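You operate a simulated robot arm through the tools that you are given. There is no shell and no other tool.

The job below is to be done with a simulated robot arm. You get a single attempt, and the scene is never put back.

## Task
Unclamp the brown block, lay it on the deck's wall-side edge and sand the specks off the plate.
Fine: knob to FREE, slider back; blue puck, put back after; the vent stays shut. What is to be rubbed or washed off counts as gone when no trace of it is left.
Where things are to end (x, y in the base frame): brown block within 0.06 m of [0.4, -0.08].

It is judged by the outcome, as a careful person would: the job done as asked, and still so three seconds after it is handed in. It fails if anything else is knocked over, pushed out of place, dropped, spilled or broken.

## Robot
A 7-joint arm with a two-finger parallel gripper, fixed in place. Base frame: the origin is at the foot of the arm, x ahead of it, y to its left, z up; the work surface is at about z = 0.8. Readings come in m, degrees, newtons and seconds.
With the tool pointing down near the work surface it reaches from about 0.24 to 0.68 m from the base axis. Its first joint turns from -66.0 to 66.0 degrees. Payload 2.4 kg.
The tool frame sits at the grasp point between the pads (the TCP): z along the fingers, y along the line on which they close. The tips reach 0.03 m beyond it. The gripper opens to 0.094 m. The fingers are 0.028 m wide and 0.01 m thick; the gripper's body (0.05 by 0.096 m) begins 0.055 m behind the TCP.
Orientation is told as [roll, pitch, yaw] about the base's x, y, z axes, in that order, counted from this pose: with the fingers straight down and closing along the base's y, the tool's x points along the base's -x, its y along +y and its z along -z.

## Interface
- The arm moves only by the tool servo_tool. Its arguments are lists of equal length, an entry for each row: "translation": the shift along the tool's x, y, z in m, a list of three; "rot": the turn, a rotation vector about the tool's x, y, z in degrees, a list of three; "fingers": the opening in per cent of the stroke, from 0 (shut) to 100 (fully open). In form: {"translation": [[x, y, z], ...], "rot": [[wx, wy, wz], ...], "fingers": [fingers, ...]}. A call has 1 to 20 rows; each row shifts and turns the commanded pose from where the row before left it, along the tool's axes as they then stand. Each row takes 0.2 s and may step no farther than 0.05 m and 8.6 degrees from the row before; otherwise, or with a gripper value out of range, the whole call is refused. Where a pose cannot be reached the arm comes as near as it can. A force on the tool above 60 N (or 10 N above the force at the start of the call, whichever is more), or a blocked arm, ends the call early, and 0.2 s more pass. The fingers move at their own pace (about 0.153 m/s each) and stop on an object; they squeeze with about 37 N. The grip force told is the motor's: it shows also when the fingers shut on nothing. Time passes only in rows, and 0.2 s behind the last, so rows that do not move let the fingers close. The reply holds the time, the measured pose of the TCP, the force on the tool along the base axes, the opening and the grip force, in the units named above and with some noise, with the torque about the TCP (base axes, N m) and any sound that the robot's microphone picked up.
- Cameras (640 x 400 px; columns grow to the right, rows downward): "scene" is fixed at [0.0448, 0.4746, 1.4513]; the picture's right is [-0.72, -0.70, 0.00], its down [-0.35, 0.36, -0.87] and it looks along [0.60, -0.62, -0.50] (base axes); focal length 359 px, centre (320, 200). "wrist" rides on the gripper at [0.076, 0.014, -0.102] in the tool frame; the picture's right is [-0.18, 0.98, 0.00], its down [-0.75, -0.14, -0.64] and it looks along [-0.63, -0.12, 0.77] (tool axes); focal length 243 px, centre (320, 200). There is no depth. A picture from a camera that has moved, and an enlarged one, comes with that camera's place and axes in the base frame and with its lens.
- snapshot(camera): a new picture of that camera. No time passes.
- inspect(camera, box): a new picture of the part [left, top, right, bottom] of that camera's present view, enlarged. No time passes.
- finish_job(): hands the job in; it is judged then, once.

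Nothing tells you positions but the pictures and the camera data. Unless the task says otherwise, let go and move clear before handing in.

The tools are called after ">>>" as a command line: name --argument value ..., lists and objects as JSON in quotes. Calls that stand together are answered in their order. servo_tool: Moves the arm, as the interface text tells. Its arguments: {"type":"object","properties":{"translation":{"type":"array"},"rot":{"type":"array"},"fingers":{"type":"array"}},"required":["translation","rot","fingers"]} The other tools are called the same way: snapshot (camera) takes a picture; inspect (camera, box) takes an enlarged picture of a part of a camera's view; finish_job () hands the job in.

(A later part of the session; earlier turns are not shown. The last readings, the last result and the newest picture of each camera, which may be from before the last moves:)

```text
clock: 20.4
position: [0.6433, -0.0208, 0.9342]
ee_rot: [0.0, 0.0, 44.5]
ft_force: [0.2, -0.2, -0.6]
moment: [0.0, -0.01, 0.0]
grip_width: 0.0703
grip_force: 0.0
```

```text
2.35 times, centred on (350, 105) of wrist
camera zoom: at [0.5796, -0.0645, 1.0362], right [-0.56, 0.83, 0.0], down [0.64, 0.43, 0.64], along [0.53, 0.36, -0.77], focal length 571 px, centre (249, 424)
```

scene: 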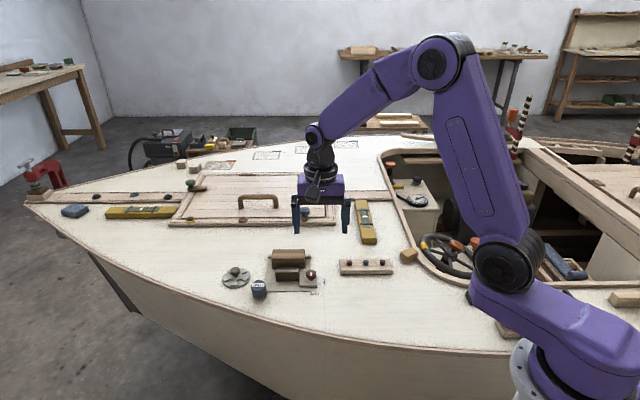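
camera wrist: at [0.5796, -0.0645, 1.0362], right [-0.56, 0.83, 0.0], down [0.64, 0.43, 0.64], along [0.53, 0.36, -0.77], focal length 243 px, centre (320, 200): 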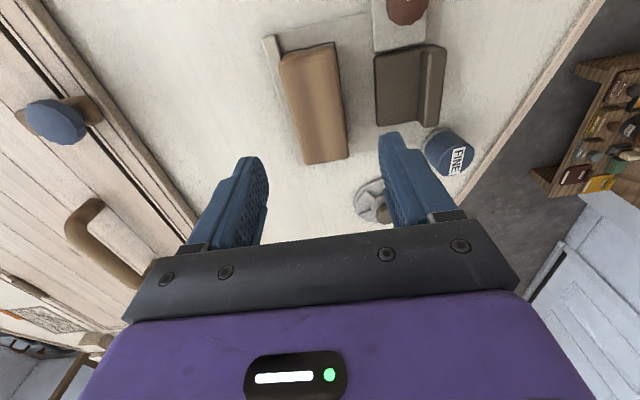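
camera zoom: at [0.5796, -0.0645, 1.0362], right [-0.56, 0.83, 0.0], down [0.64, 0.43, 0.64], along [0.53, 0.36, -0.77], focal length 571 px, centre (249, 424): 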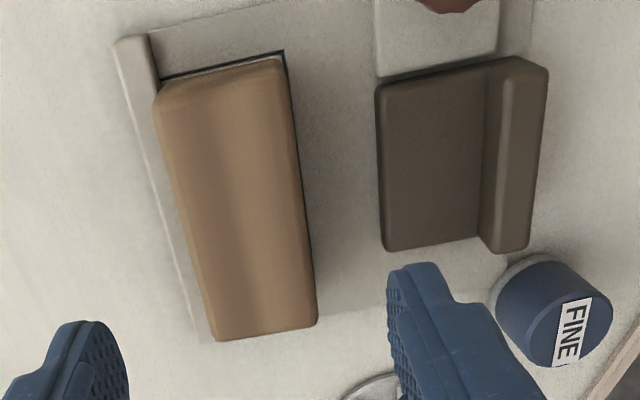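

>>> servo_tool --translation '[[0.004, -0.001, 0.03], [0, 0, 0.03], [0, 0, 0.012], [0, 0, 0.009], [0, 0, 0]]' --rot '[[0, 0, 0], [0, 0, 0], [0, 0, 0], [0, 0, 0], [0, 0, 0]]' --fingers '[75, 75, 75, 75, 75]'

>>> snapshot --camera "wrist"

>>> inspect --camera "scene" --box '[240, 210, 340, 290]'

```text
clock: 21.6
position: [0.6416, -0.0221, 0.8513]
ee_rot: [0.0, 0.0, 44.4]
ft_force: [0.1, 0.3, 0.3]
moment: [-0.02, 0.0, 0.03]
grip_width: 0.0704
grip_force: 0.0
```

```text
taken
camera wrist: at [0.5771, -0.0657, 0.9537], right [-0.56, 0.83, 0.0], down [0.64, 0.43, 0.64], along [0.53, 0.36, -0.77], focal length 243 px, centre (320, 200)
```

wrist: 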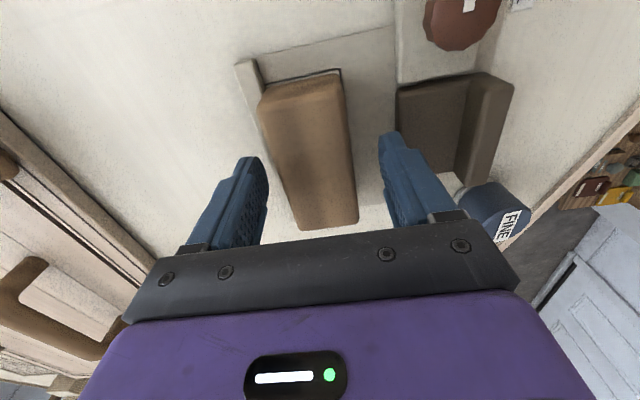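

```text
5.00 times, centred on (290, 250) of scene
camera zoom: at [0.0448, 0.4746, 1.4513], right [-0.72, -0.7, 0.0], down [-0.35, 0.36, -0.87], along [0.6, -0.62, -0.5], focal length 1795 px, centre (470, -50)
```

zoom: 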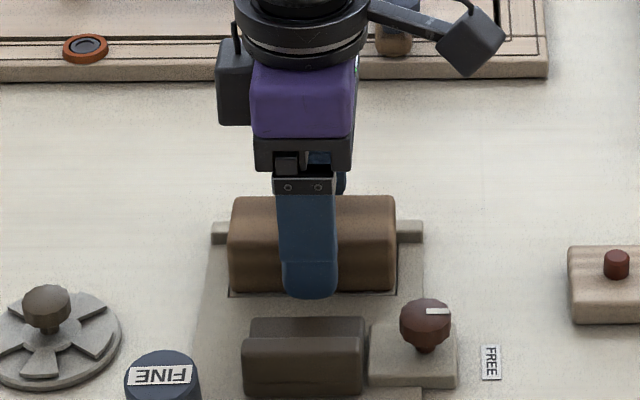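

The block is centred between the fingers. I'll close and check the grip.

>>> servo_tool --translation '[[0, 0, 0], [0, 0, 0], [0, 0, 0], [0, 0, 0]]' --rot '[[0, 0, 0], [0, 0, 0], [0, 0, 0], [0, 0, 0]]' --fingers '[60, 40, 20, 0]'

>>> inspect --camera "scene" --box '[240, 210, 340, 290]'

```text
clock: 22.6
position: [0.6403, -0.0222, 0.8516]
ee_rot: [0.1, 0.0, 44.5]
ft_force: [0.3, -0.2, 1.7]
moment: [0.0, -0.06, -0.07]
grip_width: 0.0427
grip_force: 37.4
```

```text
5.00 times, centred on (290, 250) of scene
camera zoom: at [0.0448, 0.4746, 1.4513], right [-0.72, -0.7, 0.0], down [-0.35, 0.36, -0.87], along [0.6, -0.62, -0.5], focal length 1795 px, centre (470, -50)
```

zoom: 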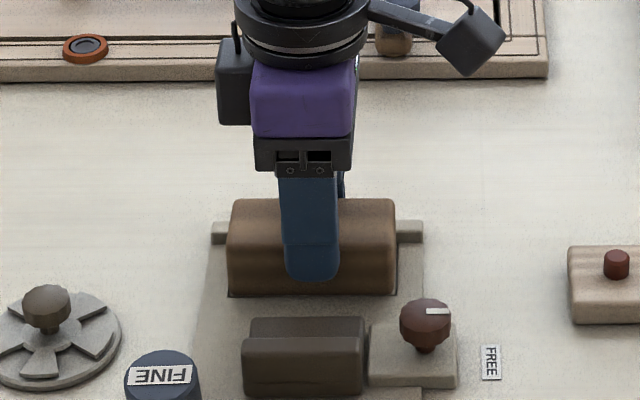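

>>> servo_tool --translation '[[0, 0, -0.008], [0, 0, -0.012], [0, 0, -0.02], [0, 0, -0.03], [0, 0, -0.03], [0, 0, 0]]' --rot '[[0, 0, 0], [0, 0, 0], [0, 0, 0], [0, 0, 0], [0, 0, 0], [0, 0, 0]]' --fingers '[0, 0, 0, 0, 0, 0]'

>>> snapshot --camera "scene"

>>> inspect --camera "scene" --box '[240, 200, 340, 300]'

>>> snapshot --camera "wrist"

```text
clock: 24.0
position: [0.6403, -0.0212, 0.9542]
ee_rot: [0.0, 0.0, 44.6]
ft_force: [0.6, -0.1, -0.3]
moment: [0.0, 0.01, 0.03]
grip_width: 0.0428
grip_force: 37.1
```

```text
taken
```

scene: 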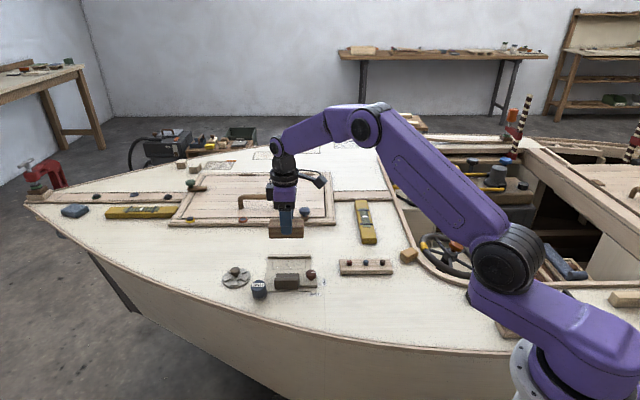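

```text
4.00 times, centred on (290, 250) of scene
camera zoom: at [0.0448, 0.4746, 1.4513], right [-0.72, -0.7, 0.0], down [-0.35, 0.36, -0.87], along [0.6, -0.62, -0.5], focal length 1436 px, centre (440, 0)
```

zoom: 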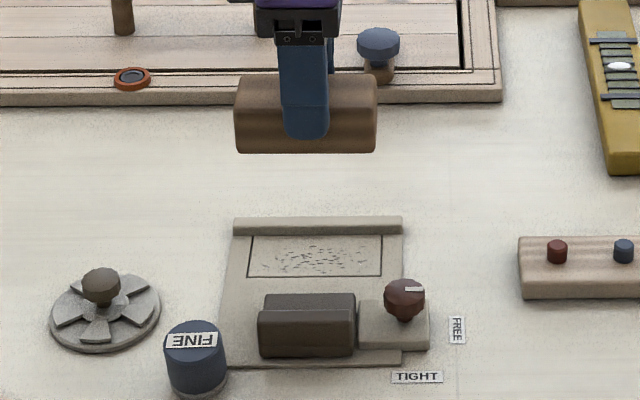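

```text
taken
camera wrist: at [0.5768, -0.0652, 1.0564], right [-0.56, 0.83, 0.0], down [0.64, 0.43, 0.64], along [0.53, 0.36, -0.77], focal length 243 px, centre (320, 200)
```

wrist: 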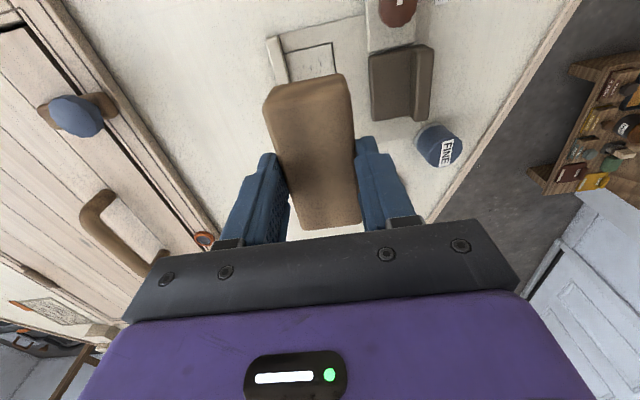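

The specks are on the plate that was beneath the block. I'm holding the block firmly and will carry it to (0.40, -0.08) at a safe height.

>>> servo_tool --translation '[[0.0152, 0.009, 0], [0.0304, 0.0181, 0], [0.0304, 0.0181, 0], [0.0304, 0.0181, 0], [0.0304, 0.0181, 0], [0.0304, 0.0181, 0], [0.0304, 0.018, 0], [0.015, 0.009, 0], [0, 0, 0]]' --rot '[[0, 0, 0], [0, 0, 0], [0, 0, 0], [0, 0, 0], [0, 0, 0], [0, 0, 0], [0, 0, 0], [0, 0, 0], [0, 0, 0]]' --fingers '[0, 0, 0, 0, 0, 0, 0, 0, 0]'

>>> snapshot --camera "scene"

>>> snapshot --camera "wrist"

```text
clock: 26.0
position: [0.4014, -0.081, 0.9538]
ee_rot: [0.0, 0.0, 44.5]
ft_force: [-0.6, -0.2, -0.3]
moment: [-0.02, -0.02, -0.03]
grip_width: 0.043
grip_force: 36.9
```

```text
taken
```

scene: 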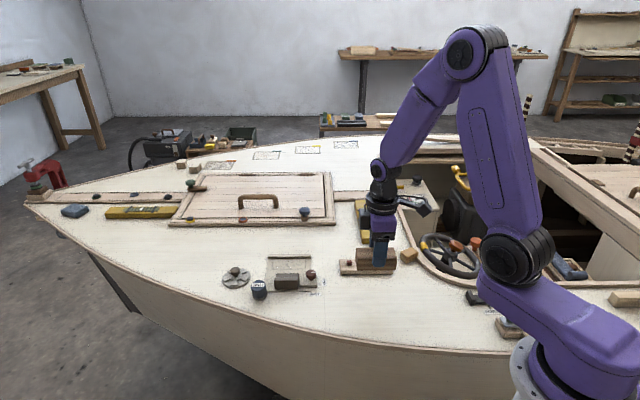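

```text
taken
camera wrist: at [0.3372, -0.1265, 1.0558], right [-0.56, 0.83, 0.0], down [0.64, 0.43, 0.64], along [0.53, 0.36, -0.77], focal length 243 px, centre (320, 200)
```

wrist: 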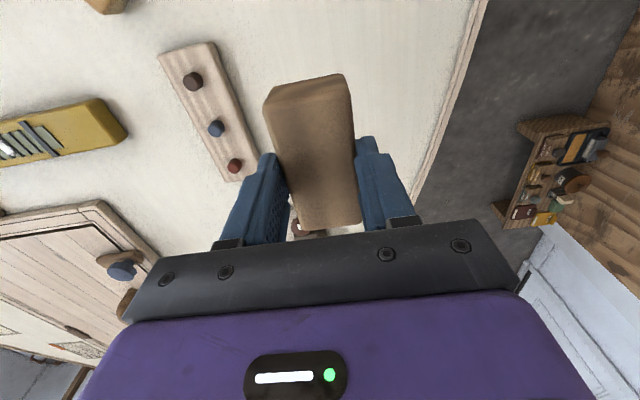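

>>> servo_tool --translation '[[0, 0, 0.03], [0, 0, 0.03], [0, 0, 0.02], [0, 0, 0.012], [0, 0, 0.005], [0, 0, 0]]' --rot '[[0, 0, 0], [0, 0, 0], [0, 0, 0], [0, 0, 0], [0, 0, 0], [0, 0, 0]]' --fingers '[0, 0, 0, 0, 0, 0]'

>>> inspect --camera "scene" --box '[320, 220, 440, 330]'

```text
clock: 27.4
position: [0.3996, -0.0812, 0.855]
ee_rot: [0.1, 0.1, 44.4]
ft_force: [0.3, 0.5, -1.7]
moment: [0.0, -0.03, 0.0]
grip_width: 0.0429
grip_force: 37.2
```

```text
3.64 times, centred on (380, 275) of scene
camera zoom: at [0.0448, 0.4746, 1.4513], right [-0.72, -0.7, 0.0], down [-0.35, 0.36, -0.87], along [0.6, -0.62, -0.5], focal length 1305 px, centre (102, -73)
```

zoom: 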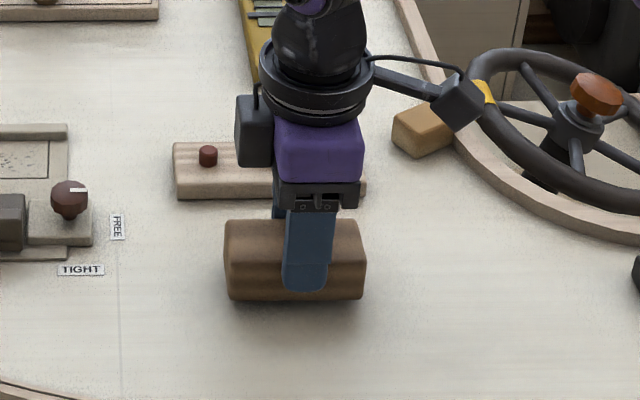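

>>> servo_tool --translation '[[0, 0, 0.0015], [0, 0, 0.0015], [0, 0, 0.001], [0, 0, 0.001], [0, 0, 0]]' --rot '[[0, 0, 0], [0, 0, 0], [0, 0, 0], [0, 0, 0], [0, 0, 0]]' --fingers '[0, 0, 0, 0, 0]'

>>> inspect --camera "scene" --box '[340, 260, 410, 320]'

```text
clock: 28.6
position: [0.4015, -0.0801, 0.8511]
ee_rot: [0.0, -0.1, 44.5]
ft_force: [0.2, 0.2, -0.3]
moment: [0.01, -0.02, -0.01]
grip_width: 0.0433
grip_force: 37.3
```

```text
6.67 times, centred on (375, 290) of scene
camera zoom: at [0.0448, 0.4746, 1.4513], right [-0.72, -0.7, 0.0], down [-0.35, 0.36, -0.87], along [0.6, -0.62, -0.5], focal length 2393 px, centre (-47, -400)
```

zoom: 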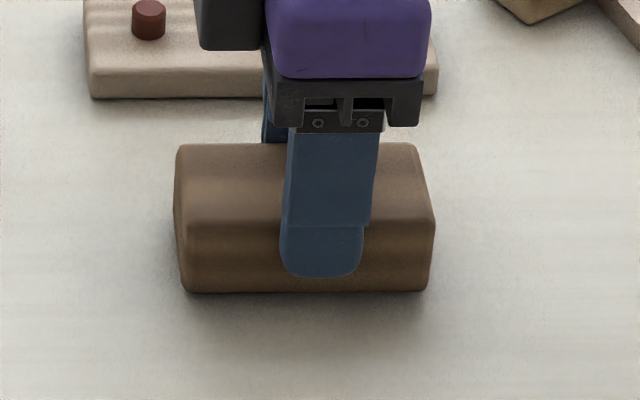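

>>> servo_tool --translation '[[0, 0, 0.001], [0, 0, 0.001], [0, 0, 0.001], [0, 0, 0]]' --rot '[[0, 0, 0], [0, 0, 0], [0, 0, 0], [0, 0, 0]]' --fingers '[0, 0, 0, 0]'

```text
clock: 29.6
position: [0.4004, -0.0815, 0.8484]
ee_rot: [-0.1, -0.1, 44.6]
ft_force: [-4.9, 6.5, 35.4]
moment: [0.24, 0.18, 0.03]
grip_width: 0.043
grip_force: 37.2
```

The block has touched the deck. I'll relieve the pressure, open, and rise straight up.

>>> servo_tool --translation '[[0, 0, -0.0008], [0, 0, 0], [0, 0, 0], [0, 0, 0], [0, 0, -0.02], [0, 0, -0.04], [0, 0, -0.045], [0, 0, 0]]' --rot '[[0, 0, 0], [0, 0, 0], [0, 0, 0], [0, 0, 0], [0, 0, 0], [0, 0, 0], [0, 0, 0], [0, 0, 0]]' --fingers '[0, 60, 72, 72, 72, 72, 72, 72]'

>>> snapshot --camera "scene"

>>> inspect --camera "scene" --box '[320, 230, 430, 330]'

>>> inspect --camera "scene" --box '[265, 245, 325, 295]'

```text
clock: 31.4
position: [0.3996, -0.0792, 0.9502]
ee_rot: [0.0, 0.0, 44.4]
ft_force: [-0.1, -0.8, 0.5]
moment: [0.0, -0.01, 0.0]
grip_width: 0.0676
grip_force: 0.1
```

```text
taken
```

scene: 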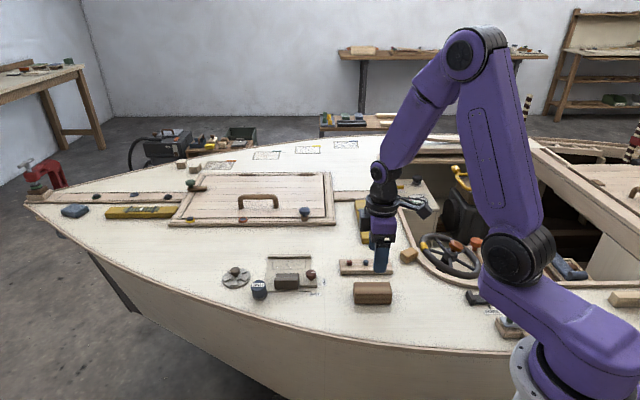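

```text
4.00 times, centred on (375, 280) of scene
camera zoom: at [0.0448, 0.4746, 1.4513], right [-0.72, -0.7, 0.0], down [-0.35, 0.36, -0.87], along [0.6, -0.62, -0.5], focal length 1436 px, centre (100, -120)
```

zoom: 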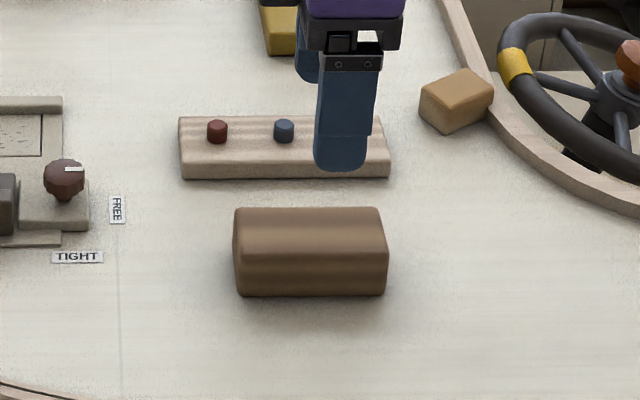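

```text
8.00 times, centred on (295, 270) of scene
camera zoom: at [0.0448, 0.4746, 1.4513], right [-0.72, -0.7, 0.0], down [-0.35, 0.36, -0.87], along [0.6, -0.62, -0.5], focal length 2871 px, centre (520, -360)
```

zoom: 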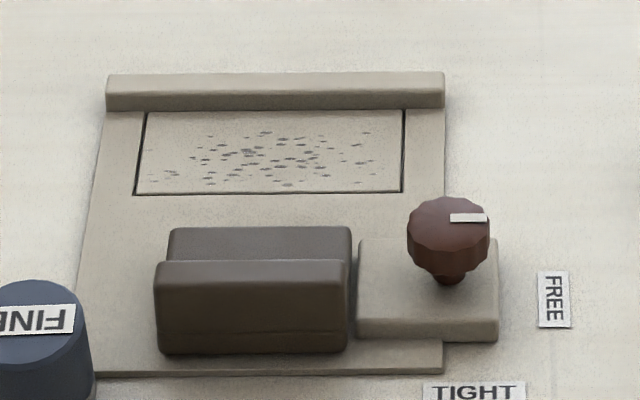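

The block lies at the target spot, and the specks are all within the inset plate, about 0.09 × 0.044 m centred near (0.644, -0.019). Next I'll go above the blue puck for a closer look.

>>> servo_tool --translation '[[-0.02, -0.001, 0], [-0.0361, -0.001, 0], [-0.0361, -0.001, 0], [-0.0361, -0.001, 0], [-0.0361, -0.001, 0], [-0.0361, -0.001, 0], [-0.0361, -0.001, 0], [-0.016, 0, 0], [0, 0, 0]]' --rot '[[0, 0, 0], [0, 0, 0], [0, 0, 0], [0, 0, 0], [0, 0, 0], [0, 0, 0], [0, 0, 0], [0, 0, 0], [0, 0, 0]]' --fingers '[60, 50, 50, 50, 50, 50, 50, 50, 50]'

>>> snapshot --camera "wrist"

>>> inspect --camera "scene" --box '[210, 210, 330, 310]'

```text
clock: 33.4
position: [0.5851, 0.0907, 0.9513]
ee_rot: [0.0, 0.1, 44.5]
ft_force: [-1.2, 0.4, -0.2]
moment: [0.02, 0.0, -0.01]
grip_width: 0.0469
grip_force: 0.0
```

```text
taken
camera wrist: at [0.5219, 0.0467, 1.0527], right [-0.56, 0.83, 0.0], down [0.64, 0.43, 0.64], along [0.53, 0.36, -0.77], focal length 243 px, centre (320, 200)
```

wrist: 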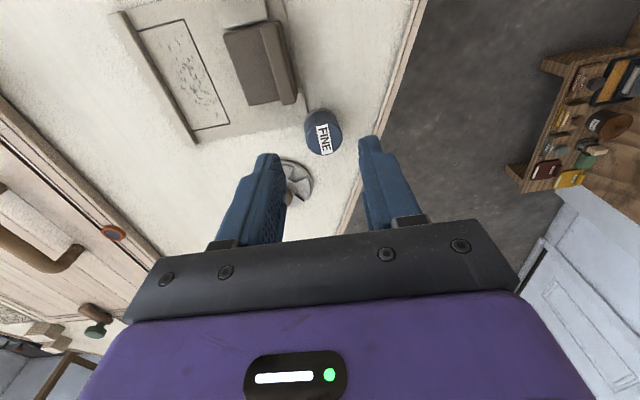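

```text
4.00 times, centred on (270, 260) of scene
camera zoom: at [0.0448, 0.4746, 1.4513], right [-0.72, -0.7, 0.0], down [-0.35, 0.36, -0.87], along [0.6, -0.62, -0.5], focal length 1436 px, centre (520, -40)
```

zoom: 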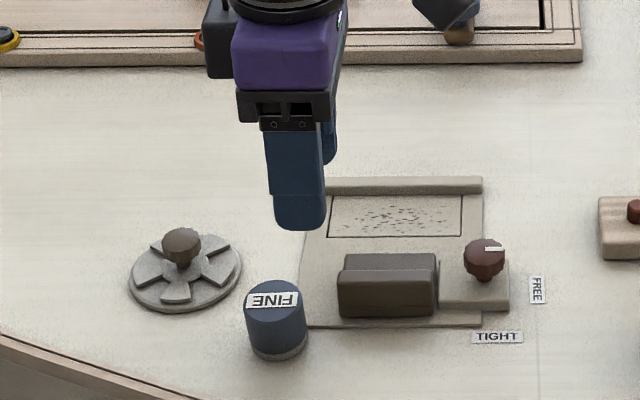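

>>> inspect --camera "wrist" --box '[260, 80, 390, 200]'

>>> inspect --camera "wrist" --box '[110, 0, 300, 150]'

```text
3.33 times, centred on (325, 140) of wrist
camera zoom: at [0.5219, 0.0467, 1.0527], right [-0.56, 0.83, 0.0], down [0.64, 0.43, 0.64], along [0.53, 0.36, -0.77], focal length 809 px, centre (303, 400)
```

zoom: 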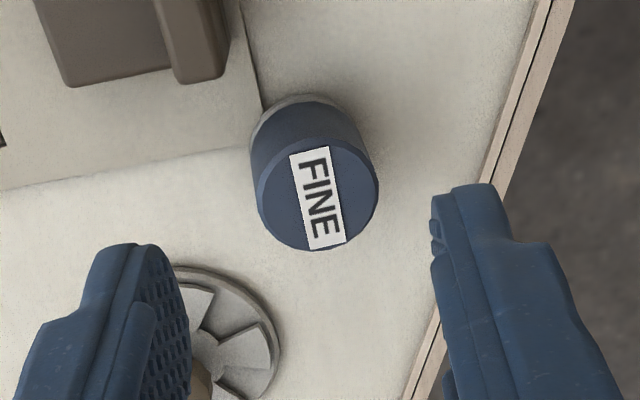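

```text
2.67 times, centred on (205, 75) of wrist
camera zoom: at [0.5219, 0.0467, 1.0527], right [-0.56, 0.83, 0.0], down [0.64, 0.43, 0.64], along [0.53, 0.36, -0.77], focal length 647 px, centre (627, 533)
```

zoom: 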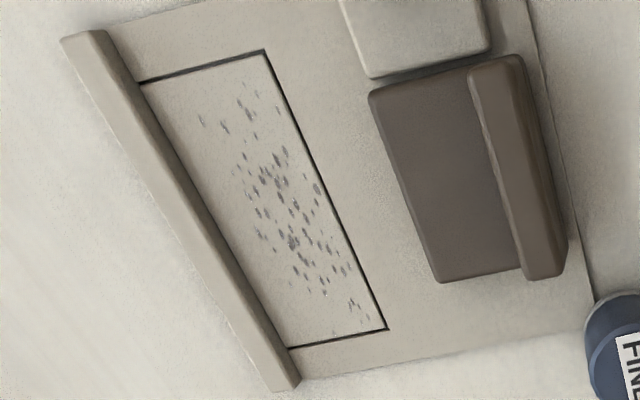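

I take the puck to be at about (0.605, 0.110), 35 mm wide and 38 mm high. I'll move over it and partway down to check alignment.

>>> servo_tool --translation '[[-0.014, 0, 0], [-0.014, 0, 0.01], [0, 0, 0.025], [0, 0, 0.025], [0, 0, 0]]' --rot '[[0, 0, 0], [0, 0, 0], [0, 0, 0], [0, 0, 0], [0, 0, 0]]' --fingers '[50, 50, 52, 52, 52]'

>>> snapshot --camera "wrist"

>>> inspect --camera "wrist" --box '[240, 80, 400, 220]'

>>> inspect --camera "scene" --box '[220, 240, 300, 310]'

```text
clock: 34.6
position: [0.6074, 0.1095, 0.8928]
ee_rot: [0.1, 0.0, 44.6]
ft_force: [-0.8, 0.2, -0.5]
moment: [0.01, 0.0, 0.0]
grip_width: 0.0492
grip_force: 0.0
```

```text
taken
camera wrist: at [0.5431, 0.0655, 0.995], right [-0.56, 0.83, 0.0], down [0.64, 0.43, 0.64], along [0.53, 0.36, -0.77], focal length 243 px, centre (320, 200)
```

wrist: 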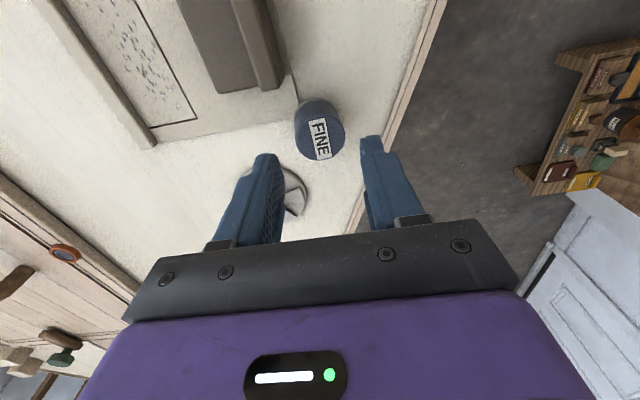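

```text
2.86 times, centred on (320, 150) of wrist
camera zoom: at [0.5431, 0.0655, 0.995], right [-0.56, 0.83, 0.0], down [0.64, 0.43, 0.64], along [0.53, 0.36, -0.77], focal length 693 px, centre (320, 343)
```

zoom: 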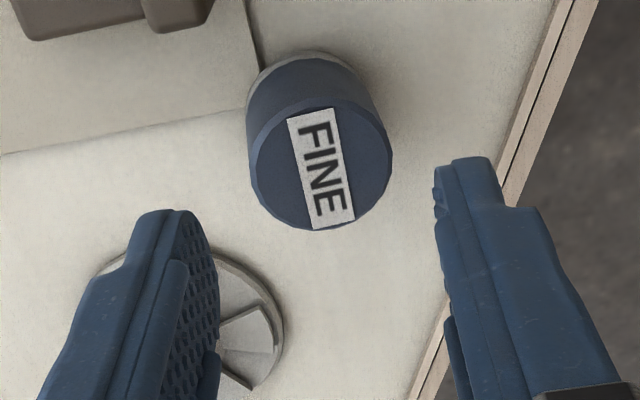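

```text
5.71 times, centred on (260, 275) of scene
camera zoom: at [0.0448, 0.4746, 1.4513], right [-0.72, -0.7, 0.0], down [-0.35, 0.36, -0.87], along [0.6, -0.62, -0.5], focal length 2051 px, centre (663, -229)
```

zoom: 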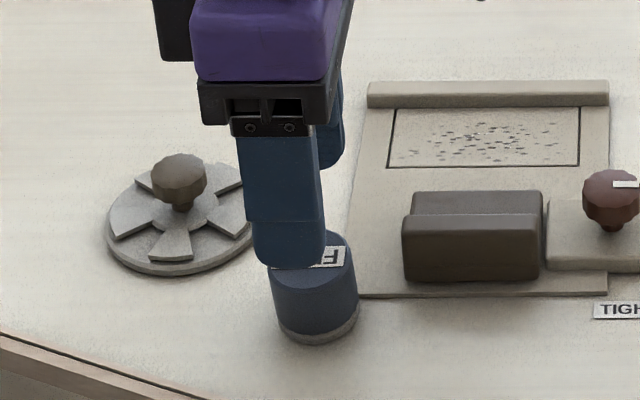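

>>> servo_tool --translation '[[0.003, 0, 0.01], [0, 0, 0.012], [0, 0, 0.012], [0, 0, 0.01], [0, 0, 0]]' --rot '[[0, 0, 0], [0, 0, 0], [0, 0, 0], [0, 0, 0], [0, 0, 0]]' --fingers '[52, 52, 52, 52, 52]'

>>> inspect --camera "wrist" --box '[240, 60, 400, 220]'

>>> inspect --camera "scene" --box '[220, 240, 300, 310]'

```text
clock: 35.8
position: [0.6053, 0.1098, 0.8489]
ee_rot: [0.0, -0.1, 44.5]
ft_force: [0.2, 0.5, 0.3]
moment: [0.02, 0.01, -0.01]
grip_width: 0.0489
grip_force: 0.0
```

```text
2.50 times, centred on (320, 140) of wrist
camera zoom: at [0.541, 0.0652, 0.9504], right [-0.56, 0.83, 0.0], down [0.64, 0.43, 0.64], along [0.53, 0.36, -0.77], focal length 606 px, centre (320, 350)
```

zoom: 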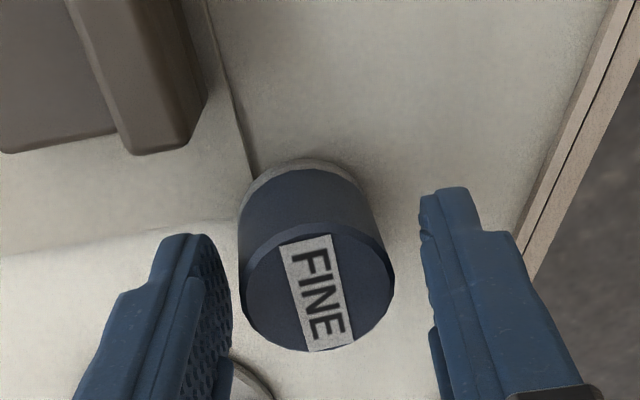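

```text
5.71 times, centred on (260, 275) of scene
camera zoom: at [0.0448, 0.4746, 1.4513], right [-0.72, -0.7, 0.0], down [-0.35, 0.36, -0.87], along [0.6, -0.62, -0.5], focal length 2051 px, centre (663, -229)
```

zoom: 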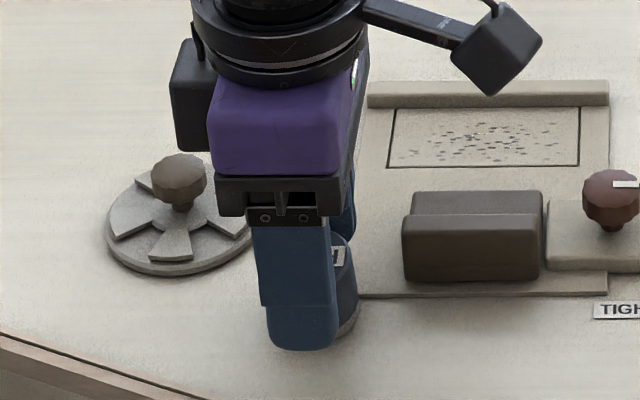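

>>> servo_tool --translation '[[0.002, 0, 0.002], [0, 0, 0], [0, 0, 0], [0, 0, 0], [0, 0, 0], [0, 0, 0]]' --rot '[[0, 0, 0], [0, 0, 0], [0, 0, 0], [0, 0, 0], [0, 0, 0], [0, 0, 0]]' --fingers '[52, 46, 41, 36, 15, 0]'

>>> inspect --camera "wrist" --box '[240, 60, 400, 220]'

>>> inspect --camera "scene" --box '[220, 240, 300, 310]'

```text
clock: 37.2
position: [0.6033, 0.1078, 0.8474]
ee_rot: [0.0, -0.1, 44.4]
ft_force: [-0.4, -1.0, 1.9]
moment: [-0.06, -0.07, 0.0]
grip_width: 0.0345
grip_force: 37.2
```

```text
2.50 times, centred on (320, 140) of wrist
camera zoom: at [0.5389, 0.0634, 0.9491], right [-0.56, 0.83, 0.0], down [0.64, 0.43, 0.64], along [0.53, 0.36, -0.77], focal length 606 px, centre (320, 350)
```

zoom: 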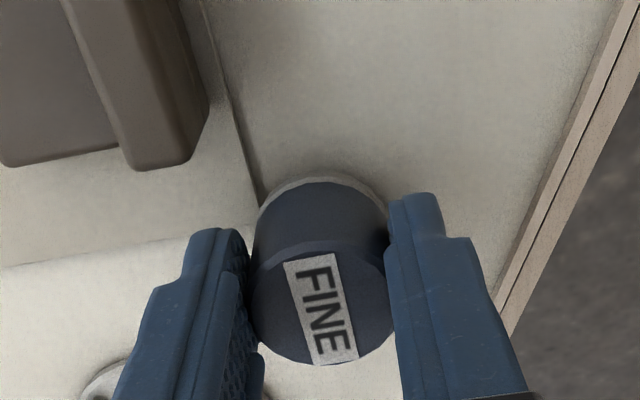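

```text
5.71 times, centred on (260, 275) of scene
camera zoom: at [0.0447, 0.4746, 1.4513], right [-0.72, -0.7, 0.0], down [-0.35, 0.36, -0.87], along [0.6, -0.62, -0.5], focal length 2051 px, centre (663, -229)
```

zoom: 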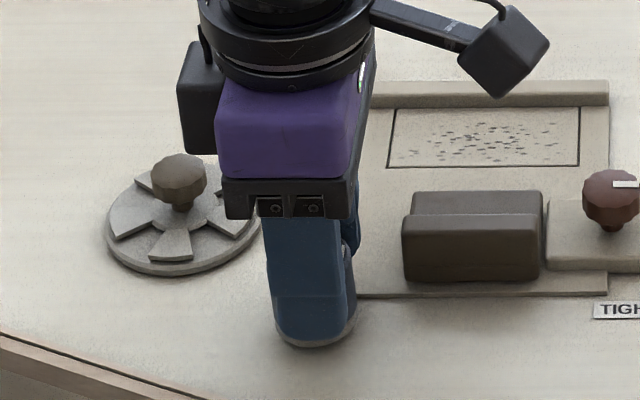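

The puck is gripped (34.5 mm). I'll lift it, carry it over the speckled plate and come down just above the surface.

>>> servo_tool --translation '[[0, 0, -0.01], [0, 0, -0.02], [0, 0, -0.03], [0.0124, -0.024, 0], [0.0125, -0.0241, 0], [0.0124, -0.024, 0], [0.0125, -0.0241, 0], [0.0124, -0.024, 0], [0, 0, 0]]' --rot '[[0, 0, 0], [0, 0, 0], [0, 0, 0], [0, 0, 0], [0, 0, 0], [0, 0, 0], [0, 0, 0], [0, 0, 0], [0, 0, 0]]' --fingers '[0, 0, 0, 0, 0, 0, 0, 0, 0]'

>>> inspect --camera "scene" --box '[220, 210, 330, 300]'

>>> inspect --camera "wrist" --box '[200, 0, 440, 220]'

```text
clock: 39.2
position: [0.6409, -0.0231, 0.9046]
ee_rot: [0.0, 0.0, 44.5]
ft_force: [0.3, -0.6, -0.8]
moment: [0.01, -0.02, 0.0]
grip_width: 0.0344
grip_force: 36.9
```

```text
4.44 times, centred on (275, 255) of scene
camera zoom: at [0.0448, 0.4746, 1.4513], right [-0.72, -0.7, 0.0], down [-0.35, 0.36, -0.87], along [0.6, -0.62, -0.5], focal length 1595 px, centre (520, -44)
```

zoom: 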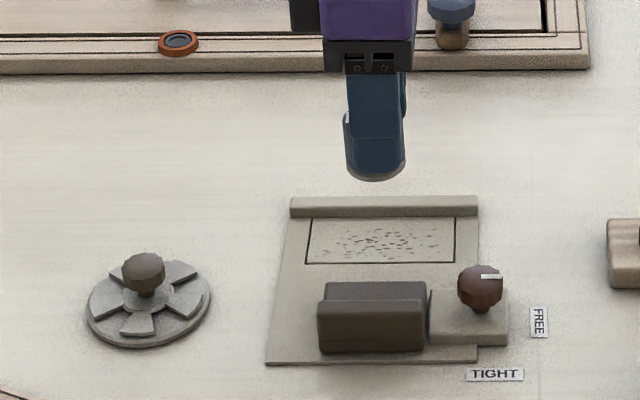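

```text
1.82 times, centred on (320, 110) of wrist
camera zoom: at [0.5773, -0.0668, 1.0078], right [-0.56, 0.83, 0.0], down [0.64, 0.43, 0.64], along [0.53, 0.36, -0.77], focal length 441 px, centre (320, 364)
```

zoom: 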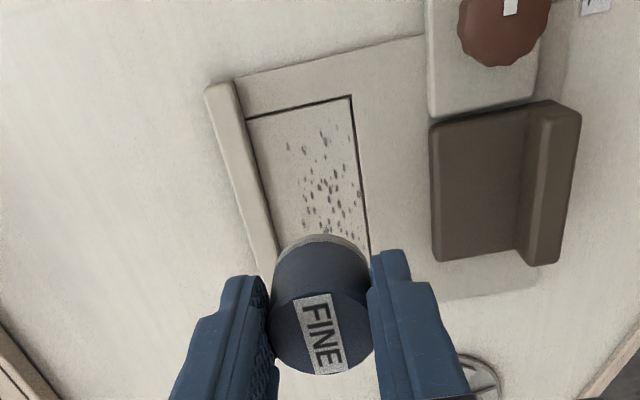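

>>> servo_tool --translation '[[0, 0.002, 0.02], [0, 0, 0.02], [0, 0, 0.009], [0, 0, 0], [0, 0, 0]]' --rot '[[0, 0, 0], [0, 0, 0], [0, 0, 0], [0, 0, 0], [0, 0, 0]]' --fingers '[0, 0, 0, 0, 0]'

>>> inspect --camera "scene" --box '[250, 220, 330, 290]'

>>> inspect --camera "wrist" --box '[200, 0, 440, 220]'

```text
clock: 40.4
position: [0.6388, -0.0211, 0.8555]
ee_rot: [0.1, 0.0, 44.5]
ft_force: [0.3, 1.0, 0.3]
moment: [-0.02, 0.02, 0.01]
grip_width: 0.0342
grip_force: 37.1
```

```text
5.71 times, centred on (290, 255) of scene
camera zoom: at [0.0448, 0.4746, 1.4513], right [-0.72, -0.7, 0.0], down [-0.35, 0.36, -0.87], along [0.6, -0.62, -0.5], focal length 2051 px, centre (491, -114)
```

zoom: 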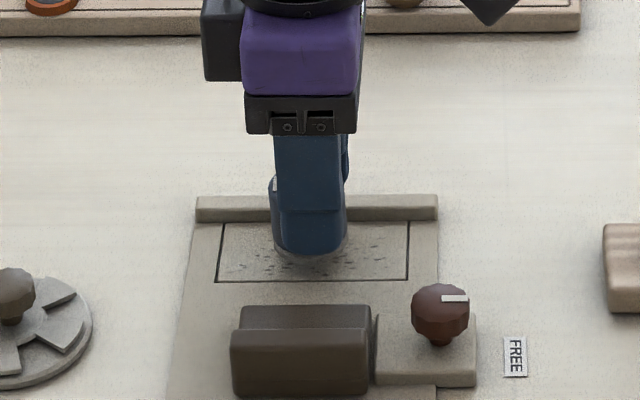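

```text
1.82 times, centred on (320, 110) of wrist
camera zoom: at [0.5756, -0.065, 0.9575], right [-0.56, 0.83, 0.0], down [0.64, 0.43, 0.64], along [0.53, 0.36, -0.77], focal length 441 px, centre (320, 364)
```

zoom: 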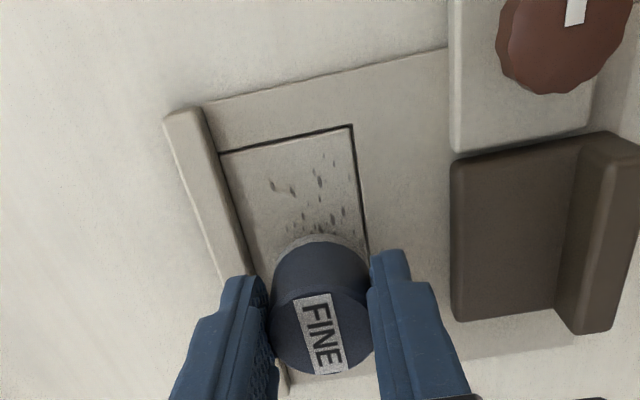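

>>> servo_tool --translation '[[0, 0, 0.001], [0, 0, 0.001], [0, 0, 0.001], [0, 0, 0.001], [0, 0, 0]]' --rot '[[0, 0, 0], [0, 0, 0], [0, 0, 0], [0, 0, 0], [0, 0, 0]]' --fingers '[0, 0, 0, 0, 0]'

```text
clock: 41.6
position: [0.6405, -0.0213, 0.8548]
ee_rot: [0.1, 0.0, 44.4]
ft_force: [0.7, -0.9, 0.1]
moment: [0.02, -0.02, 0.01]
grip_width: 0.0343
grip_force: 36.7
```

>>> servo_tool --translation '[[0, 0, 0.001], [0, 0, 0]]' --rot '[[0, 0, 0], [0, 0, 0]]' --fingers '[0, 0]'

>>> servo_tool --translation '[[0, 0, 0.001], [0, 0, 0]]' --rot '[[0, 0, 0], [0, 0, 0]]' --fingers '[0, 0]'

>>> inspect --camera "scene" --box '[260, 230, 320, 280]'

```text
clock: 42.2
position: [0.6412, -0.0211, 0.8529]
ee_rot: [0.0, 0.0, 44.5]
ft_force: [0.0, 0.0, 0.4]
moment: [-0.01, -0.02, 0.01]
grip_width: 0.0343
grip_force: 37.2
```

```text
clock: 42.8
position: [0.6396, -0.0216, 0.8508]
ee_rot: [0.0, 0.0, 44.5]
ft_force: [0.4, 0.3, -0.4]
moment: [-0.01, 0.0, 0.01]
grip_width: 0.0341
grip_force: 36.9
```

```text
8.00 times, centred on (290, 255) of scene
camera zoom: at [0.0448, 0.4746, 1.4513], right [-0.72, -0.7, 0.0], down [-0.35, 0.36, -0.87], along [0.6, -0.62, -0.5], focal length 2871 px, centre (560, -240)
```

zoom: 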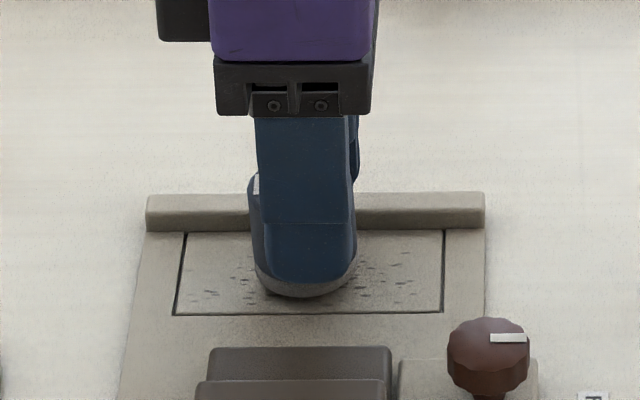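

>>> servo_tool --translation '[[0, 0, 0.0008], [0, 0, 0]]' --rot '[[0, 0, 0], [0, 0, 0]]' --fingers '[0, 0]'

>>> servo_tool --translation '[[0, 0, 0.0006], [0, 0, 0]]' --rot '[[0, 0, 0], [0, 0, 0]]' --fingers '[0, 0]'

```text
clock: 43.4
position: [0.6406, -0.0204, 0.8506]
ee_rot: [0.1, 0.0, 44.5]
ft_force: [0.8, 0.5, -0.3]
moment: [0.0, 0.02, 0.04]
grip_width: 0.0341
grip_force: 36.5
```

```text
clock: 44.0
position: [0.6387, -0.0202, 0.8505]
ee_rot: [0.0, 0.0, 44.6]
ft_force: [0.4, -0.4, -1.3]
moment: [-0.02, 0.0, -0.01]
grip_width: 0.0344
grip_force: 37.4
```

>>> servo_tool --translation '[[0, 0, 0.0006], [0, 0, 0]]' --rot '[[0, 0, 0], [0, 0, 0]]' --fingers '[0, 0]'

>>> servo_tool --translation '[[0, 0, 0.0006], [0, 0, 0]]' --rot '[[0, 0, 0], [0, 0, 0]]' --fingers '[0, 0]'

```text
clock: 44.6
position: [0.64, -0.0204, 0.8501]
ee_rot: [0.1, 0.0, 44.5]
ft_force: [-0.3, 0.4, -0.5]
moment: [0.02, 0.01, 0.04]
grip_width: 0.0342
grip_force: 37.2
```

```text
clock: 45.2
position: [0.6398, -0.0206, 0.8498]
ee_rot: [0.0, 0.1, 44.5]
ft_force: [0.8, -0.3, -0.6]
moment: [-0.01, 0.03, -0.01]
grip_width: 0.0342
grip_force: 37.0
```

>>> servo_tool --translation '[[0, 0, 0.0006], [0, 0, 0]]' --rot '[[0, 0, 0], [0, 0, 0]]' --fingers '[0, 0]'

>>> servo_tool --translation '[[0, 0, 0.0006], [0, 0, 0]]' --rot '[[0, 0, 0], [0, 0, 0]]' --fingers '[0, 0]'

>>> inspect --camera "scene" --box '[260, 230, 320, 280]'

```text
clock: 45.8
position: [0.6399, -0.0211, 0.849]
ee_rot: [-0.1, 0.1, 44.5]
ft_force: [-0.5, 0.5, -0.1]
moment: [0.0, 0.01, 0.01]
grip_width: 0.0344
grip_force: 37.2
```

```text
clock: 46.4
position: [0.6393, -0.0198, 0.8473]
ee_rot: [0.0, 0.0, 44.5]
ft_force: [-0.5, 0.8, 1.2]
moment: [0.05, 0.02, -0.01]
grip_width: 0.0342
grip_force: 36.9
```

```text
8.00 times, centred on (290, 255) of scene
camera zoom: at [0.0447, 0.4746, 1.4513], right [-0.72, -0.7, 0.0], down [-0.35, 0.36, -0.87], along [0.6, -0.62, -0.5], focal length 2871 px, centre (560, -240)
```

zoom: 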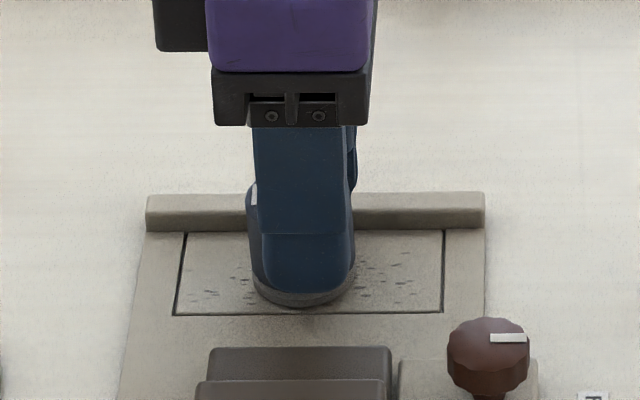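

>>> servo_tool --translation '[[0, 0, 0.0006], [0, 0, 0]]' --rot '[[0, 0, 0], [0, 0, 0]]' --fingers '[0, 0]'

>>> servo_tool --translation '[[0, 0, 0.0006], [0, 0, 0]]' --rot '[[0, 0, 0], [0, 0, 0]]' --fingers '[0, 0]'

```text
clock: 47.0
position: [0.6414, -0.0199, 0.8474]
ee_rot: [-0.2, -0.1, 44.6]
ft_force: [-2.5, 2.9, 9.8]
moment: [0.29, 0.01, 0.07]
grip_width: 0.0345
grip_force: 37.0
```

```text
clock: 47.6
position: [0.6413, -0.0196, 0.847]
ee_rot: [-0.1, -0.2, 44.5]
ft_force: [-1.2, 4.0, 18.8]
moment: [0.44, -0.18, 0.03]
grip_width: 0.0344
grip_force: 36.9
```

The puck presses on the plate with about 19 N. I'll ease slightly and rub along the plate's length, watching the force.

>>> servo_tool --translation '[[0.008, 0, -0.0002], [0.009, 0, 0], [0.009, 0, 0], [-0.009, 0, 0], [-0.009, 0, 0], [-0.009, 0, 0], [-0.009, 0, 0], [-0.009, 0, 0], [-0.008, 0, 0], [0, 0, 0]]' --rot '[[0, 0, 0], [0, 0, 0], [0, 0, 0], [0, 0, 0], [0, 0, 0], [0, 0, 0], [0, 0, 0], [0, 0, 0], [0, 0, 0], [0, 0, 0]]' --fingers '[0, 0, 0, 0, 0, 0, 0, 0, 0, 0]'

>>> inspect --camera "scene" --box '[260, 230, 320, 280]'

>>> inspect --camera "wrist" --box '[200, 0, 440, 220]'

```text
clock: 49.8
position: [0.6592, -0.0027, 0.8461]
ee_rot: [0.0, 0.0, 44.5]
ft_force: [0.4, -3.1, 9.3]
moment: [-0.01, -0.13, -0.05]
grip_width: 0.0342
grip_force: 37.0
```

```text
8.00 times, centred on (290, 255) of scene
camera zoom: at [0.0445, 0.4745, 1.4513], right [-0.72, -0.7, 0.0], down [-0.35, 0.36, -0.87], along [0.6, -0.62, -0.5], focal length 2871 px, centre (560, -240)
```

zoom: 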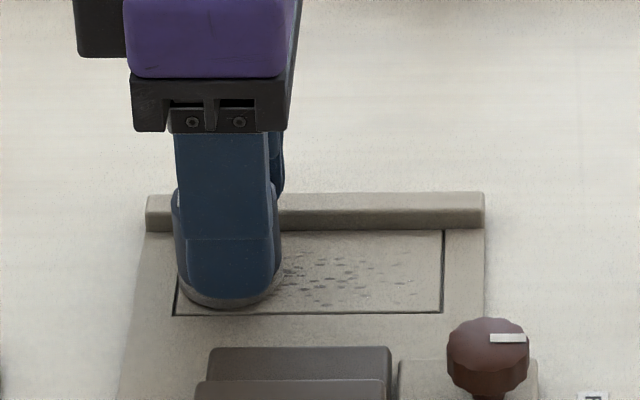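

```text
1.82 times, centred on (320, 110) of wrist
camera zoom: at [0.5946, -0.0465, 0.9483], right [-0.56, 0.83, 0.0], down [0.64, 0.43, 0.64], along [0.53, 0.36, -0.77], focal length 441 px, centre (320, 364)
```

zoom: 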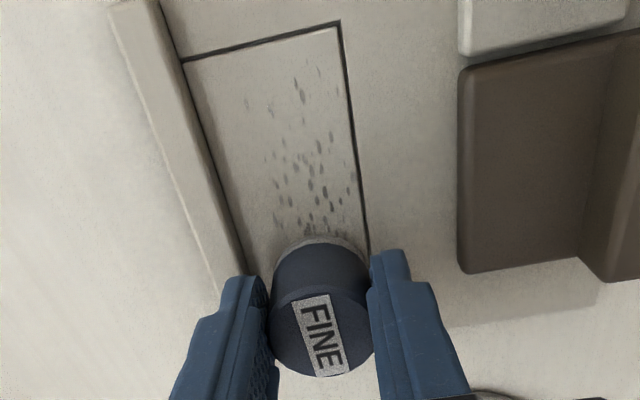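

The specks are fading. I'll press slightly more and rub in several lanes covering the whole speckled area.

>>> servo_tool --translation '[[0.018, 0, 0.0005], [0.018, 0, 0], [0.018, 0, 0], [0, 0.005, 0], [-0.018, 0, 0], [-0.018, 0, 0], [-0.018, 0, 0], [0, -0.005, 0], [0.018, 0, 0], [0.018, 0, 0], [0.018, 0, 0], [0, -0.0055, 0], [-0.018, 0, 0], [-0.018, 0, 0], [-0.018, 0, 0], [0, 0, 0]]' --rot '[[0, 0, 0], [0, 0, 0], [0, 0, 0], [0, 0, 0], [0, 0, 0], [0, 0, 0], [0, 0, 0], [0, 0, 0], [0, 0, 0], [0, 0, 0], [0, 0, 0], [0, 0, 0], [0, 0, 0], [0, 0, 0], [0, 0, 0], [0, 0, 0]]' --fingers '[0, 0, 0, 0, 0, 0, 0, 0, 0, 0, 0, 0, 0, 0, 0, 0]'

>>> inspect --camera "scene" --box '[260, 230, 320, 280]'

>>> inspect --camera "wrist" --box '[200, 0, 440, 220]'

```text
clock: 53.2
position: [0.6644, -0.0051, 0.8467]
ee_rot: [0.0, 0.1, 44.5]
ft_force: [-1.1, -1.5, 4.7]
moment: [0.13, -0.04, -0.03]
grip_width: 0.0342
grip_force: 36.8
```

```text
8.00 times, centred on (290, 255) of scene
camera zoom: at [0.0447, 0.4746, 1.4513], right [-0.72, -0.7, 0.0], down [-0.35, 0.36, -0.87], along [0.6, -0.62, -0.5], focal length 2871 px, centre (560, -240)
```

zoom: 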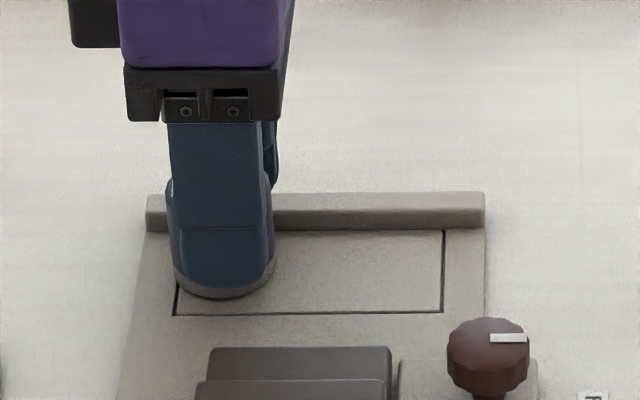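

```text
1.82 times, centred on (320, 110) of wrist
camera zoom: at [0.6003, -0.0485, 0.9484], right [-0.56, 0.83, 0.0], down [0.64, 0.43, 0.64], along [0.53, 0.36, -0.77], focal length 441 px, centre (320, 364)
```

zoom: 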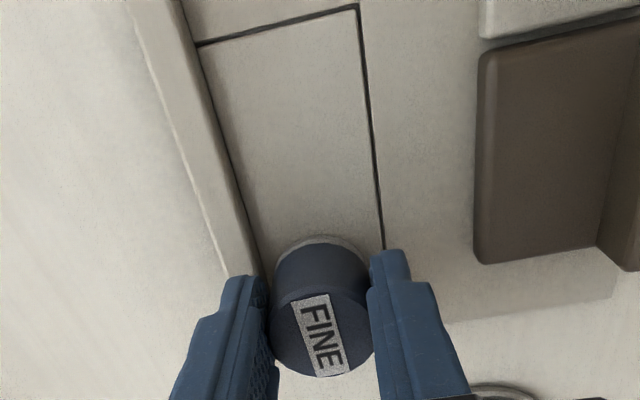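

The visible part looks clean. I'll make one more round over the edges and the far end to be sure nothing is left.

>>> servo_tool --translation '[[0, 0.0055, 0.0005], [-0.002, 0.006, 0], [0.018, 0, 0], [0.018, 0, 0], [0.018, 0, 0], [0.002, -0.006, 0], [-0.018, 0, 0], [-0.018, 0, 0], [-0.018, 0, 0], [0, 0.006, 0], [0.018, 0, 0], [0.018, 0, 0], [0.018, 0, 0], [0, -0.011, 0], [-0.018, 0, 0], [-0.018, 0, 0], [-0.018, 0, 0], [0.018, 0.005, 0], [0.009, 0, 0], [0, 0, 0]]' --rot '[[0, 0, 0], [0, 0, 0], [0, 0, 0], [0, 0, 0], [0, 0, 0], [0, 0, 0], [0, 0, 0], [0, 0, 0], [0, 0, 0], [0, 0, 0], [0, 0, 0], [0, 0, 0], [0, 0, 0], [0, 0, 0], [0, 0, 0], [0, 0, 0], [0, 0, 0], [0, 0, 0], [0, 0, 0], [0, 0, 0]]' --fingers '[0, 0, 0, 0, 0, 0, 0, 0, 0, 0, 0, 0, 0, 0, 0, 0, 0, 0, 0, 0]'

>>> inspect --camera "scene" --box '[260, 230, 320, 280]'

```text
clock: 57.4
position: [0.641, -0.0191, 0.8467]
ee_rot: [0.0, -0.1, 44.4]
ft_force: [0.0, 1.3, 3.5]
moment: [0.14, -0.05, 0.02]
grip_width: 0.0342
grip_force: 37.3
```

```text
8.00 times, centred on (290, 255) of scene
camera zoom: at [0.0447, 0.4746, 1.4513], right [-0.72, -0.7, 0.0], down [-0.35, 0.36, -0.87], along [0.6, -0.62, -0.5], focal length 2871 px, centre (560, -240)
```

zoom: 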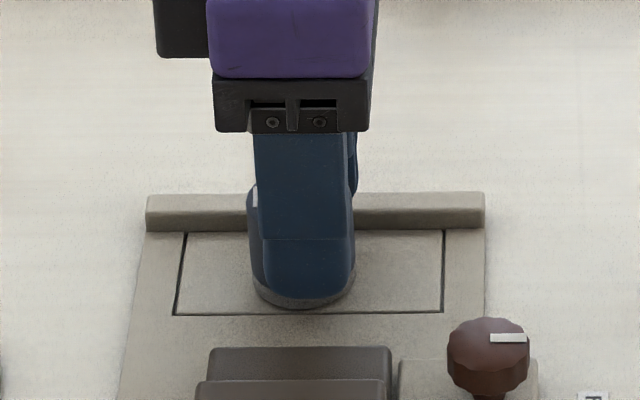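

>>> servo_tool --translation '[[0, 0, -0.01], [0, 0, -0.025], [0, 0, -0.03], [0.03, 0, 0], [0.03, 0, 0], [0, 0, 0]]' --rot '[[0, 0, 0], [0, 0, 0], [0, 0, 0], [0, 0, 0], [0, 0, 0], [0, 0, 0]]' --fingers '[0, 0, 0, 0, 0, 0]'

>>> inspect --camera "scene" --box '[260, 230, 320, 280]'

>>> snapshot --camera "wrist"

```text
clock: 58.8
position: [0.5957, -0.0638, 0.9105]
ee_rot: [0.0, 0.0, 44.5]
ft_force: [0.0, -0.1, -1.0]
moment: [-0.01, 0.0, 0.01]
grip_width: 0.0342
grip_force: 36.7
```

```text
8.00 times, centred on (290, 255) of scene
camera zoom: at [0.0448, 0.4746, 1.4513], right [-0.72, -0.7, 0.0], down [-0.35, 0.36, -0.87], along [0.6, -0.62, -0.5], focal length 2871 px, centre (560, -240)
```

zoom: 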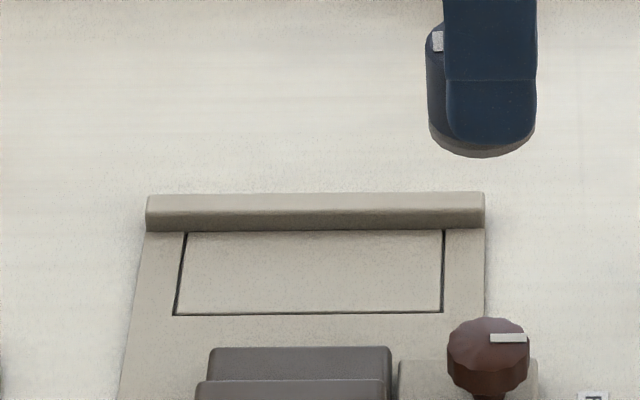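

```text
taken
camera wrist: at [0.5315, -0.1075, 1.0127], right [-0.56, 0.83, 0.0], down [0.64, 0.43, 0.64], along [0.53, 0.36, -0.77], focal length 243 px, centre (320, 200)
```

wrist: 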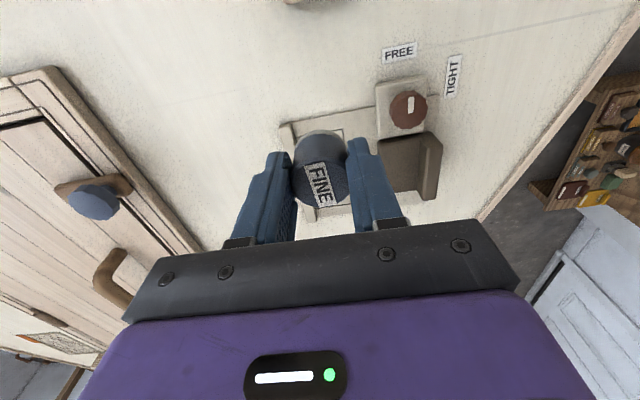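

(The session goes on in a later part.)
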